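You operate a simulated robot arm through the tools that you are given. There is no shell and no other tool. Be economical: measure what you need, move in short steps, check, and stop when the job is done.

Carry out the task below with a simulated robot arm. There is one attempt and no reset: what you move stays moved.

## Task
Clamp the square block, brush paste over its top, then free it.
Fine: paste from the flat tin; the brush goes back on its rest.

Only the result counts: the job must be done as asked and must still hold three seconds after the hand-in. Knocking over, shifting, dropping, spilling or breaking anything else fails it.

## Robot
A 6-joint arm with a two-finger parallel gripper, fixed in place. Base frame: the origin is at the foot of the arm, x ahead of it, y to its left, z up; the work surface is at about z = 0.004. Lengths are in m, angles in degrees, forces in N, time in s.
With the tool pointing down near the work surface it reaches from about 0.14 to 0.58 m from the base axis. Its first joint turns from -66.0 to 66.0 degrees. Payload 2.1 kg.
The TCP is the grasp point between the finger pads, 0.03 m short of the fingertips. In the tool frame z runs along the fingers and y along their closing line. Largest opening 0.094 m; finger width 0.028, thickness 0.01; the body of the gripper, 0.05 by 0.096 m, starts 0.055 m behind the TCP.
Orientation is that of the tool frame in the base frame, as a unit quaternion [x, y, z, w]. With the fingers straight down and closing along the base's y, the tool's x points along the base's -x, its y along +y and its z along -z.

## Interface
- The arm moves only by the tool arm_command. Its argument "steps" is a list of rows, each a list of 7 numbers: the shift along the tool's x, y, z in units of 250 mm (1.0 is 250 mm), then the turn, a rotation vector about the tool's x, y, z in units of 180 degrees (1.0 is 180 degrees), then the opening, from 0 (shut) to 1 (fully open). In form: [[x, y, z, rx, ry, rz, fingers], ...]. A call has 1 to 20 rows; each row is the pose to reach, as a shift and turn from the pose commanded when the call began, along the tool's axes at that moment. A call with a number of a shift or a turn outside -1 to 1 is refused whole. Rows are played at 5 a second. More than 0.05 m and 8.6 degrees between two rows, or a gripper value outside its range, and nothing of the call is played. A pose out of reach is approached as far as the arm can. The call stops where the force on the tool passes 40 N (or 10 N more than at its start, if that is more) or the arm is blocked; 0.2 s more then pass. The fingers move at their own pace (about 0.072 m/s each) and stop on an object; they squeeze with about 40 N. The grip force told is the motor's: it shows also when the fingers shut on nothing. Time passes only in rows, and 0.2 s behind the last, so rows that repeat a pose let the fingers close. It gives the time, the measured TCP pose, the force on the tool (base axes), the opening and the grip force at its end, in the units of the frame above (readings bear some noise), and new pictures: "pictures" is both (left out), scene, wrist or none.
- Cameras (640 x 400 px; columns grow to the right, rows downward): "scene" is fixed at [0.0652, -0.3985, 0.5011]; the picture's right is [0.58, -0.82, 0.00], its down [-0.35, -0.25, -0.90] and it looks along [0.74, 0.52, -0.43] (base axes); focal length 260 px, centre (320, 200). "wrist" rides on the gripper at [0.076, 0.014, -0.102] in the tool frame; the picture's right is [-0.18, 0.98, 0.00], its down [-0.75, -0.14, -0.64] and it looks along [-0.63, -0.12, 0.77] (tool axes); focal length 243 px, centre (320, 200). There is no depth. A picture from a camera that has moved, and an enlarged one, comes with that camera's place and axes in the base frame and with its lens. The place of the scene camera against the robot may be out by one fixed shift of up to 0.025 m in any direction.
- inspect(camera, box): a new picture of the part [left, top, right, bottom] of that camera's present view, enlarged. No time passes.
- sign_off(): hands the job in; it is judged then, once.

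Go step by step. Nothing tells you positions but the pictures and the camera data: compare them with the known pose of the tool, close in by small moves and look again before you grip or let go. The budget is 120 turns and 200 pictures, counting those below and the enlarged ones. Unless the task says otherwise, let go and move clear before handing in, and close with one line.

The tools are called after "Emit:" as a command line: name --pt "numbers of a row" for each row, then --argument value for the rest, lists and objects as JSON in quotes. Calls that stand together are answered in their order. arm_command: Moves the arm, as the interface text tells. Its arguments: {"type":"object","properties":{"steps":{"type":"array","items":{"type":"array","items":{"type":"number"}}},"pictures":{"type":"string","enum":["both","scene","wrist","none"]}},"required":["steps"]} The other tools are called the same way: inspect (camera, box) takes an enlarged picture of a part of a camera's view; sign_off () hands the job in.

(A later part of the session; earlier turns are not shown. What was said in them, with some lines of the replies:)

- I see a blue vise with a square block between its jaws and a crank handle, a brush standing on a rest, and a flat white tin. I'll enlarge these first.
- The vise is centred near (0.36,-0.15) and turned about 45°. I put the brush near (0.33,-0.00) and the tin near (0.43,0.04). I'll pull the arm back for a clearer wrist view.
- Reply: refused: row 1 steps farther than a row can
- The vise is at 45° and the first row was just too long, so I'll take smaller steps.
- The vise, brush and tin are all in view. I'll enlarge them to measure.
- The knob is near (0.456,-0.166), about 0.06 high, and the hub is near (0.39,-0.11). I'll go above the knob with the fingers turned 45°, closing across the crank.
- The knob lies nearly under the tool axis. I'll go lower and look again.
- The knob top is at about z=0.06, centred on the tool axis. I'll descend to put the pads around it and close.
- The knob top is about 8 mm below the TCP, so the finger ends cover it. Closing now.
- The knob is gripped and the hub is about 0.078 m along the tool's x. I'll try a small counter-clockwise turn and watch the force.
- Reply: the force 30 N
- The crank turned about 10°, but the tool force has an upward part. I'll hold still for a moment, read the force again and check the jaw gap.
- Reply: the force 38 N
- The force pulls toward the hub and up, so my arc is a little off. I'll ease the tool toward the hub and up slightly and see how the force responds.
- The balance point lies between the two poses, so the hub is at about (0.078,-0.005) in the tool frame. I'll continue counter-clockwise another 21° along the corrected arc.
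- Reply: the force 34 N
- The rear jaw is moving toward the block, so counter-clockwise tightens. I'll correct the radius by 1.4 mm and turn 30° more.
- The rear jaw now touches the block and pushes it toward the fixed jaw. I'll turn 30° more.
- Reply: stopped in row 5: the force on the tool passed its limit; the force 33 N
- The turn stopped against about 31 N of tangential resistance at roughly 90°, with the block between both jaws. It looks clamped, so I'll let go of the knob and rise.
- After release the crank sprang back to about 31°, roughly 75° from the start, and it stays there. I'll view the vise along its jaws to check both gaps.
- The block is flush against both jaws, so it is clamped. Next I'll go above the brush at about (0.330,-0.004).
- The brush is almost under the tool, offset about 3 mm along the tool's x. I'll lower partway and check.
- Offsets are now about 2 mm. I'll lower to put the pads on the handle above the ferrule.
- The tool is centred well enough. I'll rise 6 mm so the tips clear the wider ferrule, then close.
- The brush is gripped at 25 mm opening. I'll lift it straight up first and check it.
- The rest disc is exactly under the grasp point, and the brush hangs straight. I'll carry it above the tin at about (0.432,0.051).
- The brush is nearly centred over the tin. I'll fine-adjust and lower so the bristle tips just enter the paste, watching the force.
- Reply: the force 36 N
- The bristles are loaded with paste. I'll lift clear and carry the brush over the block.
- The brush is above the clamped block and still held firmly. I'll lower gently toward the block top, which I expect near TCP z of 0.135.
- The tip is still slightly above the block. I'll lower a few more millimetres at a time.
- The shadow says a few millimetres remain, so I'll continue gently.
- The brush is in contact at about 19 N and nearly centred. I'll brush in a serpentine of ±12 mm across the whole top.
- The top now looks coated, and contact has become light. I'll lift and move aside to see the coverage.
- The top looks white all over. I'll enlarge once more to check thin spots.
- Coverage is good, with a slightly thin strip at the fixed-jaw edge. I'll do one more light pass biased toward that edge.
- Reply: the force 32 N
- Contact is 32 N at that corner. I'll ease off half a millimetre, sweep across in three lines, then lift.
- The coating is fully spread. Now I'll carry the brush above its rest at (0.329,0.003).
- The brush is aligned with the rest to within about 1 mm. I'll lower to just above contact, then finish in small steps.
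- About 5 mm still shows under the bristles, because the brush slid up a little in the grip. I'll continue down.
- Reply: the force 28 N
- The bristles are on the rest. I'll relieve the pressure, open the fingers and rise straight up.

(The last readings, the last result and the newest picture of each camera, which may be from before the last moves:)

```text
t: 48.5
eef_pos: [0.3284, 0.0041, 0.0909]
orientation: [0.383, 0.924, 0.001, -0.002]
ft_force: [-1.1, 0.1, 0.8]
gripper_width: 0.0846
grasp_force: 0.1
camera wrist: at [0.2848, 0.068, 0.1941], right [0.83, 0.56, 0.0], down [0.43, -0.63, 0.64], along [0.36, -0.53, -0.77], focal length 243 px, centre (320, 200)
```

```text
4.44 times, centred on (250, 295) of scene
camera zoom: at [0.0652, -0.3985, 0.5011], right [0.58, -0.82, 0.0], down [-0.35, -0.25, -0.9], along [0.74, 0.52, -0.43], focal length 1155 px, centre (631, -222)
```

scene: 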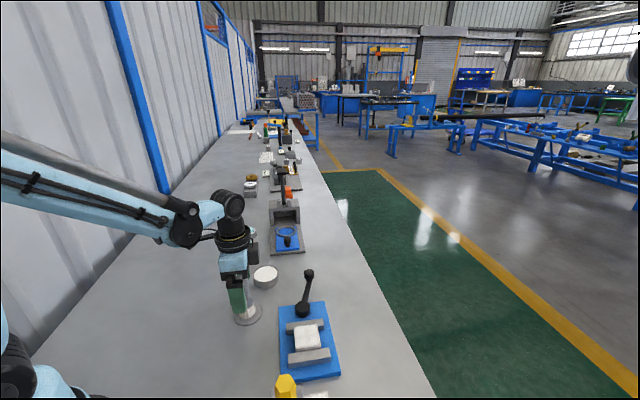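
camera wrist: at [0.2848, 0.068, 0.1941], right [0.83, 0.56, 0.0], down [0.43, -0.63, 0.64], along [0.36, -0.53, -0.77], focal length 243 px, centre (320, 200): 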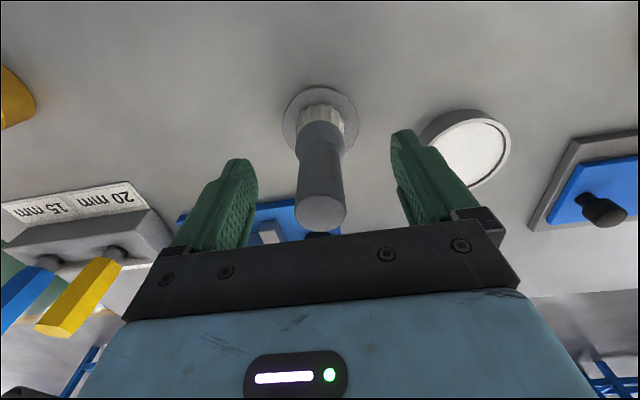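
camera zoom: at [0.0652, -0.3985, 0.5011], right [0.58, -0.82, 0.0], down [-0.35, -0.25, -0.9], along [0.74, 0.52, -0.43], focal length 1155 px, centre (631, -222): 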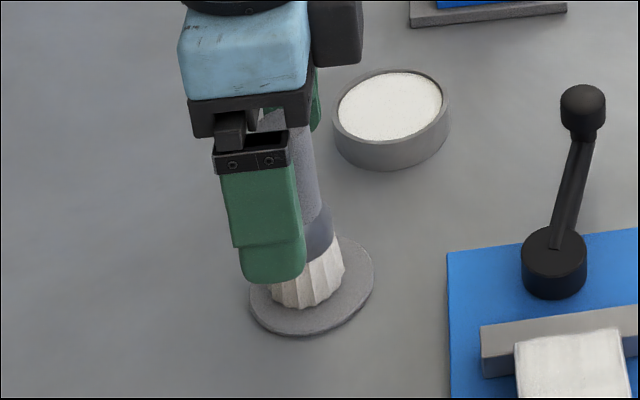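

The brush stands on its rest. I'll rise straight up, then go above the knob with the fingers aligned to the crank's present angle.

Emit:
arm_command --pt "0 0 -0.08 0 0 0 0.9" --pt "0 0 -0.22 0 0 0 0.9" --pt "0 0 -0.37 0 0 0 0.9" --pt "0 0 -0.52 0 0 0 0.9" --pt "-0.06 0.02 -0.52 0 0 -0.0425 0.9" --pt "-0.12 0.04 -0.52 0 0 -0.085 0.9" --pt "-0.18 0.06 -0.52 0 0 -0.1275 0.9" --pt "-0.24 0.08 -0.52 0 0 -0.17 0.9" --pt "-0.3 0.1 -0.52 0 0 -0.2125 0.9" --pt "-0.36 0.12 -0.52 0 0 -0.255 0.9" --pt "-0.42 0.14 -0.52 0 0 -0.2975 0.9" --pt "-0.48 0.16 -0.52 0 0 -0.34 0.9" --pt "-0.54 0.18 -0.52 0 0 -0.3825 0.9" --pt "-0.598 0.2025 -0.52 0 0 -0.425 0.9" --pt "-0.598 0.2025 -0.52 0 0 -0.425 0.9"

Emit:
inspect --camera "scene" --box '[200, 230, 350, 390]'

Emit:
inspect --camera "wrist" --box '[220, 0, 420, 160]'

```text
t: 51.6
eef_pos: [0.4711, -0.066, 0.221]
orientation: [-0.273, 0.962, 0.001, -0.001]
ft_force: [-0.6, 0.1, -0.5]
gripper_width: 0.0844
grasp_force: 0.1
camera wrist: at [0.3993, -0.094, 0.3238], right [-0.36, 0.93, 0.0], down [0.72, 0.27, 0.64], along [0.6, 0.23, -0.77], focal length 243 px, centre (320, 200)
```

scene: 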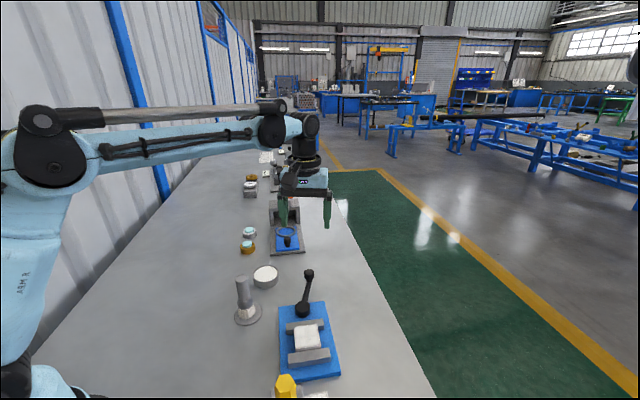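
wrist: 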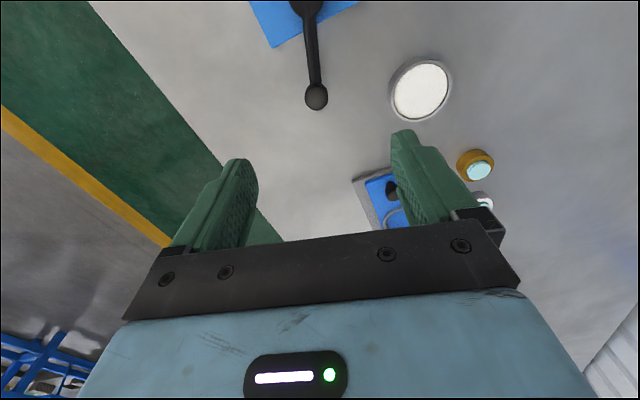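

```text
2.50 times, centred on (275, 310) of scene
camera zoom: at [0.0652, -0.3985, 0.5011], right [0.58, -0.82, 0.0], down [-0.35, -0.25, -0.9], along [0.74, 0.52, -0.43], focal length 650 px, centre (432, -75)
```

zoom: 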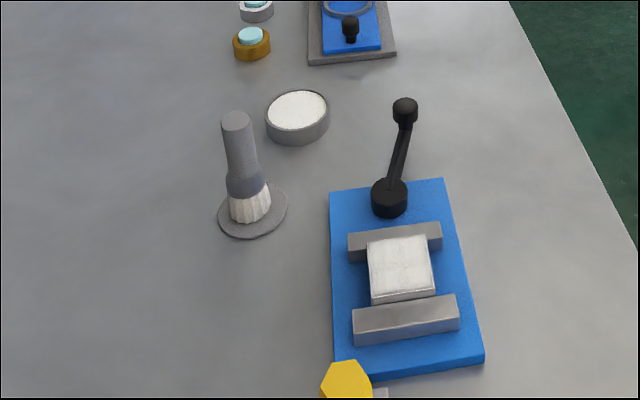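

```text
2.50 times, centred on (320, 80) of wrist
camera zoom: at [0.3993, -0.094, 0.3238], right [-0.36, 0.93, 0.0], down [0.72, 0.27, 0.64], along [0.6, 0.23, -0.77], focal length 606 px, centre (320, 500)
```

zoom: 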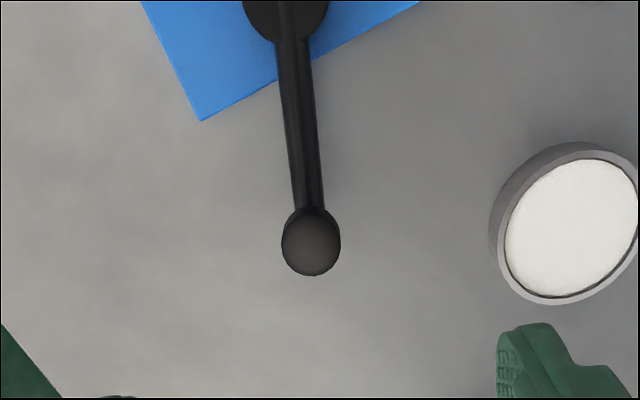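

The brush, tin and block look right. The knob is at about (0.477,-0.068), so I'll correct and lower partway.

Emit:
arm_command --pt "-0.016 -0.018 0.14 0 0 0 1" --pt "-0.016 -0.018 0.28 0 0 0 1" --pt "-0.016 -0.018 0.4 0 0 0 1" --pt "-0.016 -0.018 0.4 0 0 0 1" --pictures "wrist"

Emit:
inspect --camera "wrist" --box '[220, 0, 420, 180]'

```text
t: 52.6
eef_pos: [0.4768, -0.0686, 0.1214]
orientation: [-0.271, 0.962, 0.002, 0.0]
ft_force: [0.4, 0.5, 0.0]
gripper_width: 0.0941
grasp_force: 0.1
camera wrist: at [0.4039, -0.0959, 0.2239], right [-0.36, 0.93, 0.0], down [0.72, 0.27, 0.64], along [0.6, 0.23, -0.77], focal length 243 px, centre (320, 200)
```

wrist: 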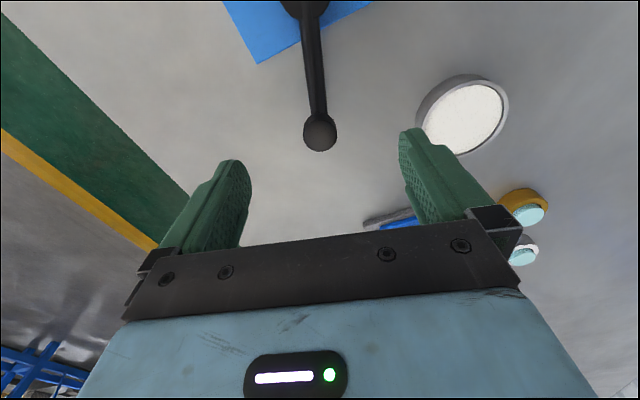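

```text
2.22 times, centred on (320, 90) of wrist
camera zoom: at [0.4039, -0.0959, 0.2239], right [-0.36, 0.93, 0.0], down [0.72, 0.27, 0.64], along [0.6, 0.23, -0.77], focal length 539 px, centre (320, 444)
```

zoom: 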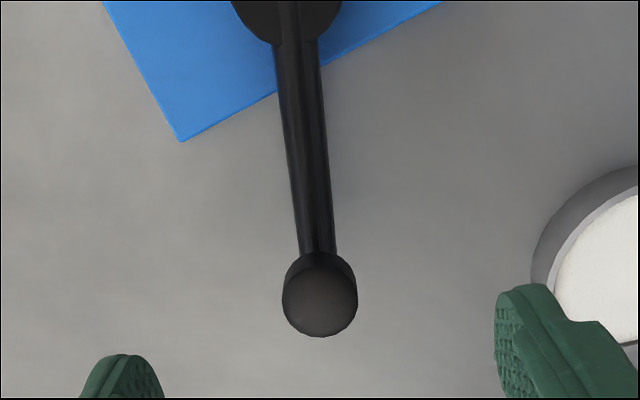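

The knob is centred. I'll descend around it and close.

Emit:
arm_command --pt "0 0 0.1 0 0 0 1" --pt "0 0 0.206 0 0 0 1" --pt "0 0 0.206 0 0 0 0.5" --pt "0 0 0.206 0 0 0 0.1" --pt "0 0 0.206 0 0 0 0.1" --pt "0 0 0.206 0 0 0 0.1" --pt "0 0 0.206 0 0 0 0.1" --pictures "wrist"

```text
t: 54.2
eef_pos: [0.4756, -0.0691, 0.0694]
orientation: [-0.272, 0.962, 0.002, 0.0]
ft_force: [2.7, -0.8, -8.7]
gripper_width: 0.0251
grasp_force: 44.4
camera wrist: at [0.4026, -0.0961, 0.1714], right [-0.36, 0.93, 0.0], down [0.72, 0.27, 0.64], along [0.6, 0.23, -0.77], focal length 243 px, centre (320, 200)
```

wrist: 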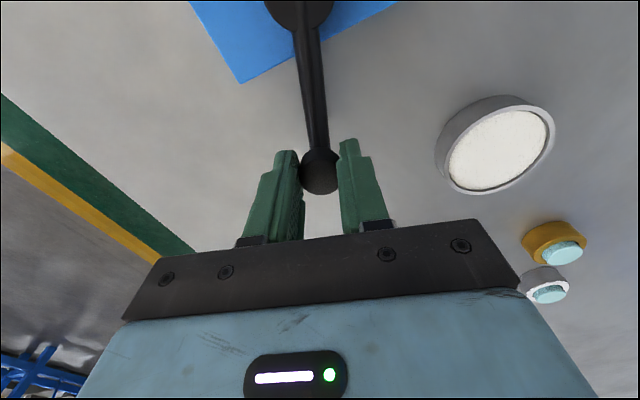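

The knob is gripped. I'll turn it clockwise 30° first to loosen.

Emit:
arm_command --pt "0.0027 -0.0407 0 0 0 0.0417 0.1" --pt "0.0106 -0.0807 0 0 0 0.0833 0.1" --pt "0.0237 -0.1194 0 0 0 0.125 0.1" --pt "0.0418 -0.156 0 0 0 0.1667 0.1" --pt "0.0418 -0.156 0 0 0 0.1667 0.1"

Emit:
inspect --camera "scene" --box '[270, 290, 350, 390]'

```text
t: 55.5
eef_pos: [0.4857, -0.1053, 0.0701]
orientation: [-0.011, 1.0, 0.002, -0.005]
ft_force: [-26.5, 1.2, -18.2]
gripper_width: 0.025
grasp_force: 45.1
camera wrist: at [0.4096, -0.0938, 0.1732], right [0.16, 0.99, 0.0], down [0.76, -0.13, 0.63], along [0.63, -0.1, -0.77], focal length 243 px, centre (320, 200)
```

scene: 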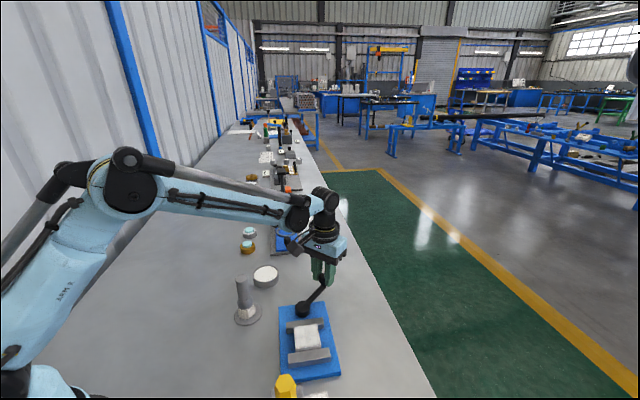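
wrist: 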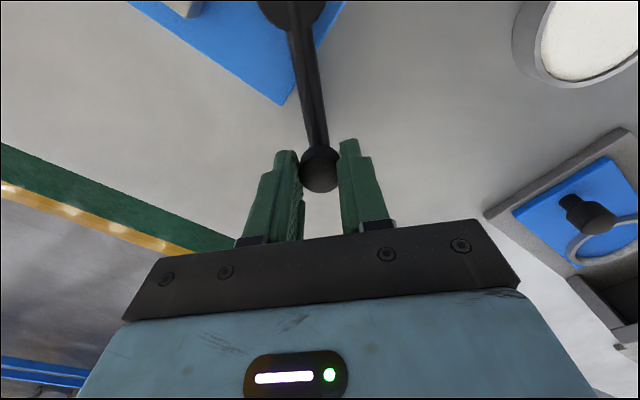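

```text
4.00 times, centred on (310, 340) of scene
camera zoom: at [0.0653, -0.3985, 0.501], right [0.58, -0.82, 0.0], down [-0.35, -0.25, -0.9], along [0.74, 0.52, -0.43], focal length 1040 px, centre (360, -360)
```

zoom: 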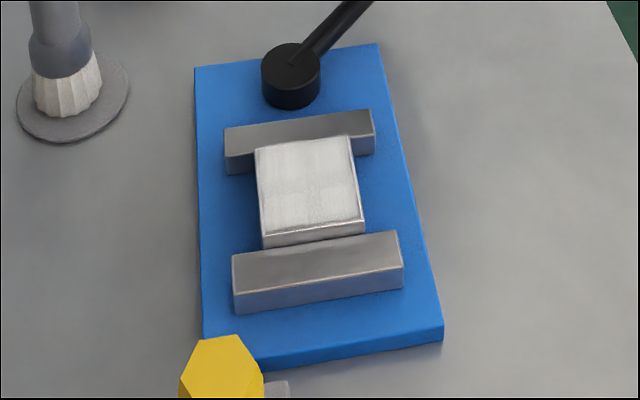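

The jaw is backing off. I'll correct the radius 1.4 mm inward and turn another 30°.

Emit:
arm_command --pt "0.0082 -0.0407 0 0 0 0.0417 0.1" --pt "0.0161 -0.0807 0 0 0 0.0833 0.1" --pt "0.0292 -0.1194 0 0 0 0.125 0.1" --pt "0.0473 -0.156 0 0 0 0.1667 0.1" --pt "0.0473 -0.156 0 0 0 0.1667 0.1"

Emit:
inspect --camera "scene" --box '[270, 290, 350, 390]'

```text
t: 56.6
eef_pos: [0.4761, -0.1452, 0.0694]
orientation: [0.247, 0.969, 0.001, -0.002]
ft_force: [-13.0, 8.4, 25.7]
gripper_width: 0.0251
grasp_force: 44.7
camera wrist: at [0.4162, -0.0964, 0.1729], right [0.63, 0.77, 0.0], down [0.6, -0.49, 0.64], along [0.49, -0.4, -0.77], focal length 243 px, centre (320, 200)
```

scene: 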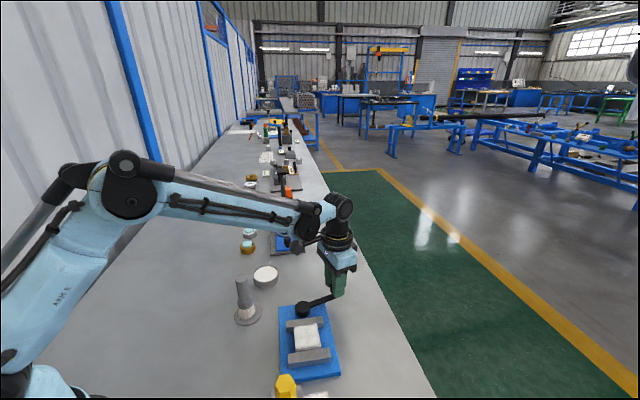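
wrist: 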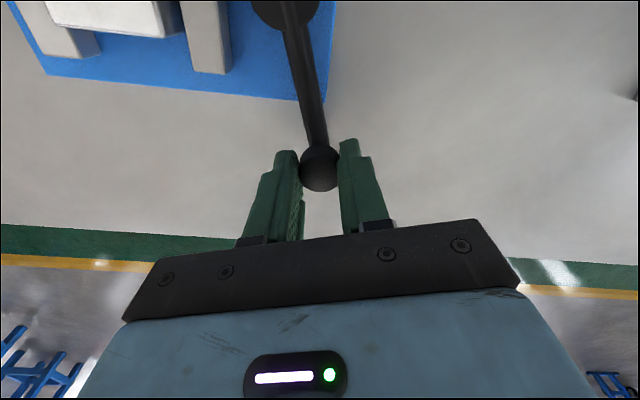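

```text
4.00 times, centred on (310, 340) of scene
camera zoom: at [0.0651, -0.3984, 0.5011], right [0.58, -0.82, 0.0], down [-0.35, -0.25, -0.9], along [0.74, 0.52, -0.43], focal length 1040 px, centre (360, -360)
```

zoom: 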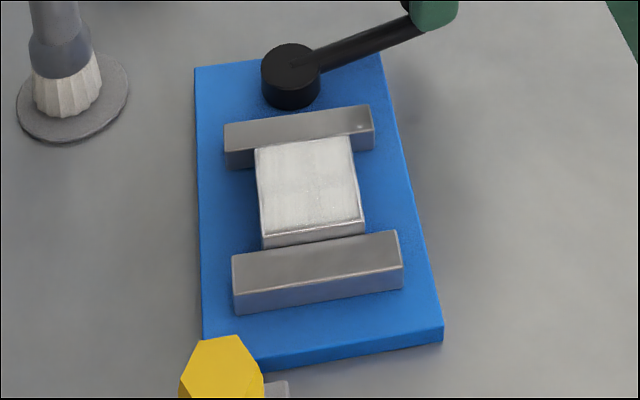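

The jaw has opened and the block stayed put. I'll turn the last 13° to the starting position.

Emit:
arm_command --pt "0.005 -0.0353 -0.001 0 0 0.0361 0.1" --pt "0.011 -0.0702 -0.002 0 0 0.0722 0.1" --pt "0.011 -0.0702 -0.002 0 0 0.0722 0.1" --pictures "none"

Emit:
inspect --camera "scene" --box '[270, 290, 350, 390]'

```text
t: 57.5
eef_pos: [0.4666, -0.1604, 0.069]
orientation: [0.355, 0.935, 0.001, 0.0]
ft_force: [0.9, 4.3, 18.4]
gripper_width: 0.0256
grasp_force: 44.9
```

```text
4.00 times, centred on (310, 340) of scene
camera zoom: at [0.0651, -0.3985, 0.5011], right [0.58, -0.82, 0.0], down [-0.35, -0.25, -0.9], along [0.74, 0.52, -0.43], focal length 1040 px, centre (360, -360)
```

zoom: 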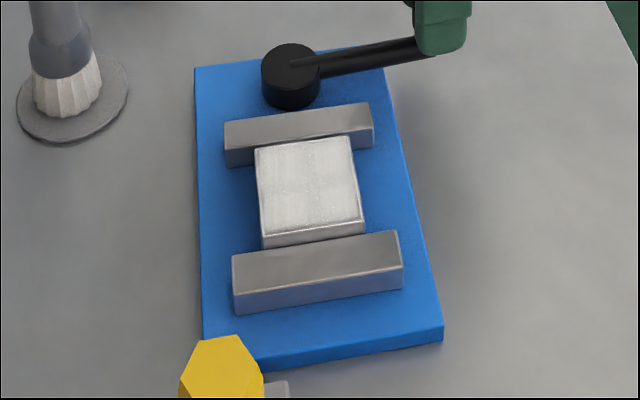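

The vise is back near its starting opening. I'll release the knob, rise and inspect everything.

Emit:
arm_command --pt "0 0 0 0 0 0 0.7" --pt "0 0 0 0 0 0 0.8" --pt "0 0 -0.1 0 0 0 0.8" --pt "0 0 -0.25 0 0 0 0.8" --pt "0 0 -0.43 0 0 0 0.8" --pt "0.12 -0.12 -0.5 0 0 0 0.8" --pt "0.24 -0.24 -0.52 0 0 0 0.8" --pt "0.24 -0.24 -0.52 0 0 0 0.8"

Emit:
inspect --camera "scene" --box '[200, 230, 370, 400]'

Emit:
inspect --camera "wrist" --box '[220, 0, 460, 160]'

```text
t: 59.2
eef_pos: [0.3788, -0.1639, 0.199]
orientation: [0.354, 0.935, 0.001, -0.002]
ft_force: [-0.2, -0.2, 0.1]
gripper_width: 0.0753
grasp_force: 0.0
camera wrist: at [0.3318, -0.1032, 0.3017], right [0.79, 0.61, 0.0], down [0.47, -0.61, 0.64], along [0.39, -0.51, -0.77], focal length 243 px, centre (320, 200)
```

scene: 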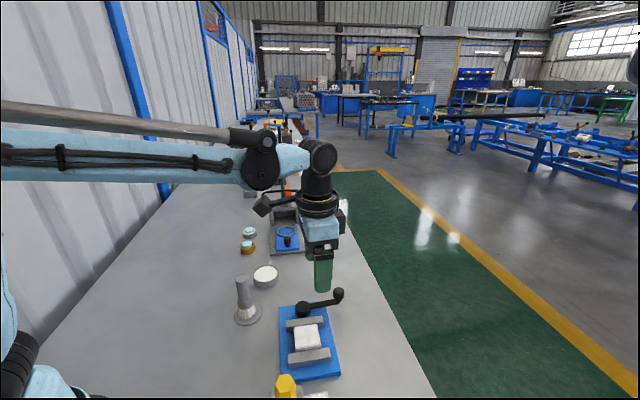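
wrist: 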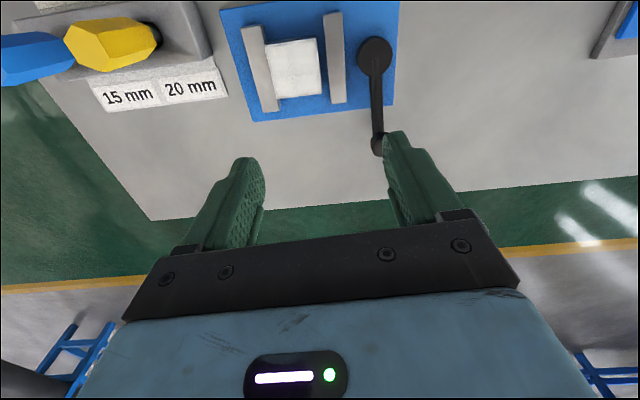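

```text
2.35 times, centred on (285, 315) of scene
camera zoom: at [0.0652, -0.3985, 0.5011], right [0.58, -0.82, 0.0], down [-0.35, -0.25, -0.9], along [0.74, 0.52, -0.43], focal length 612 px, centre (402, -71)
```

zoom: 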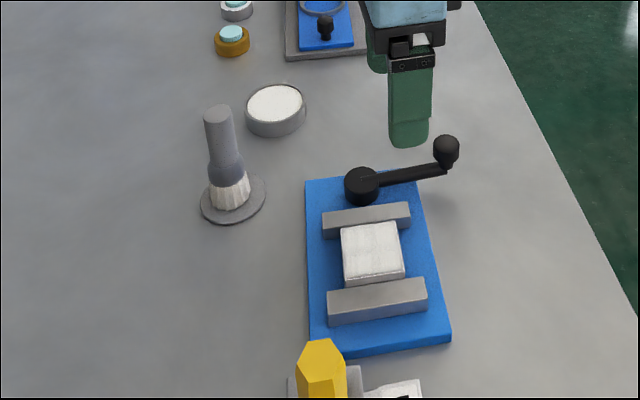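

```text
2.50 times, centred on (340, 80) of wrist
camera zoom: at [0.3318, -0.1032, 0.3017], right [0.79, 0.61, 0.0], down [0.47, -0.61, 0.64], along [0.39, -0.51, -0.77], focal length 606 px, centre (270, 500)
```

zoom: 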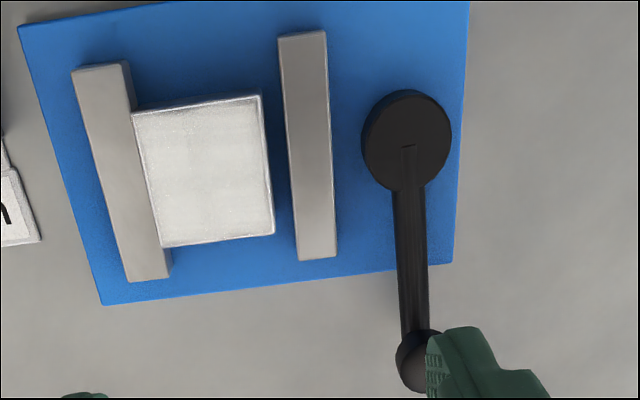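

The jaw is open with a clear gap beside the block. The block's top is white with paste, the brush stands on its rest, and the arm is clear. I'm handing in.

Emit:
sign_off

```text
The job is handed in.
```

The square block was clamped, its whole top brushed with paste from the flat tin, and the vise opened again to free it. The brush is standing back on its rest.
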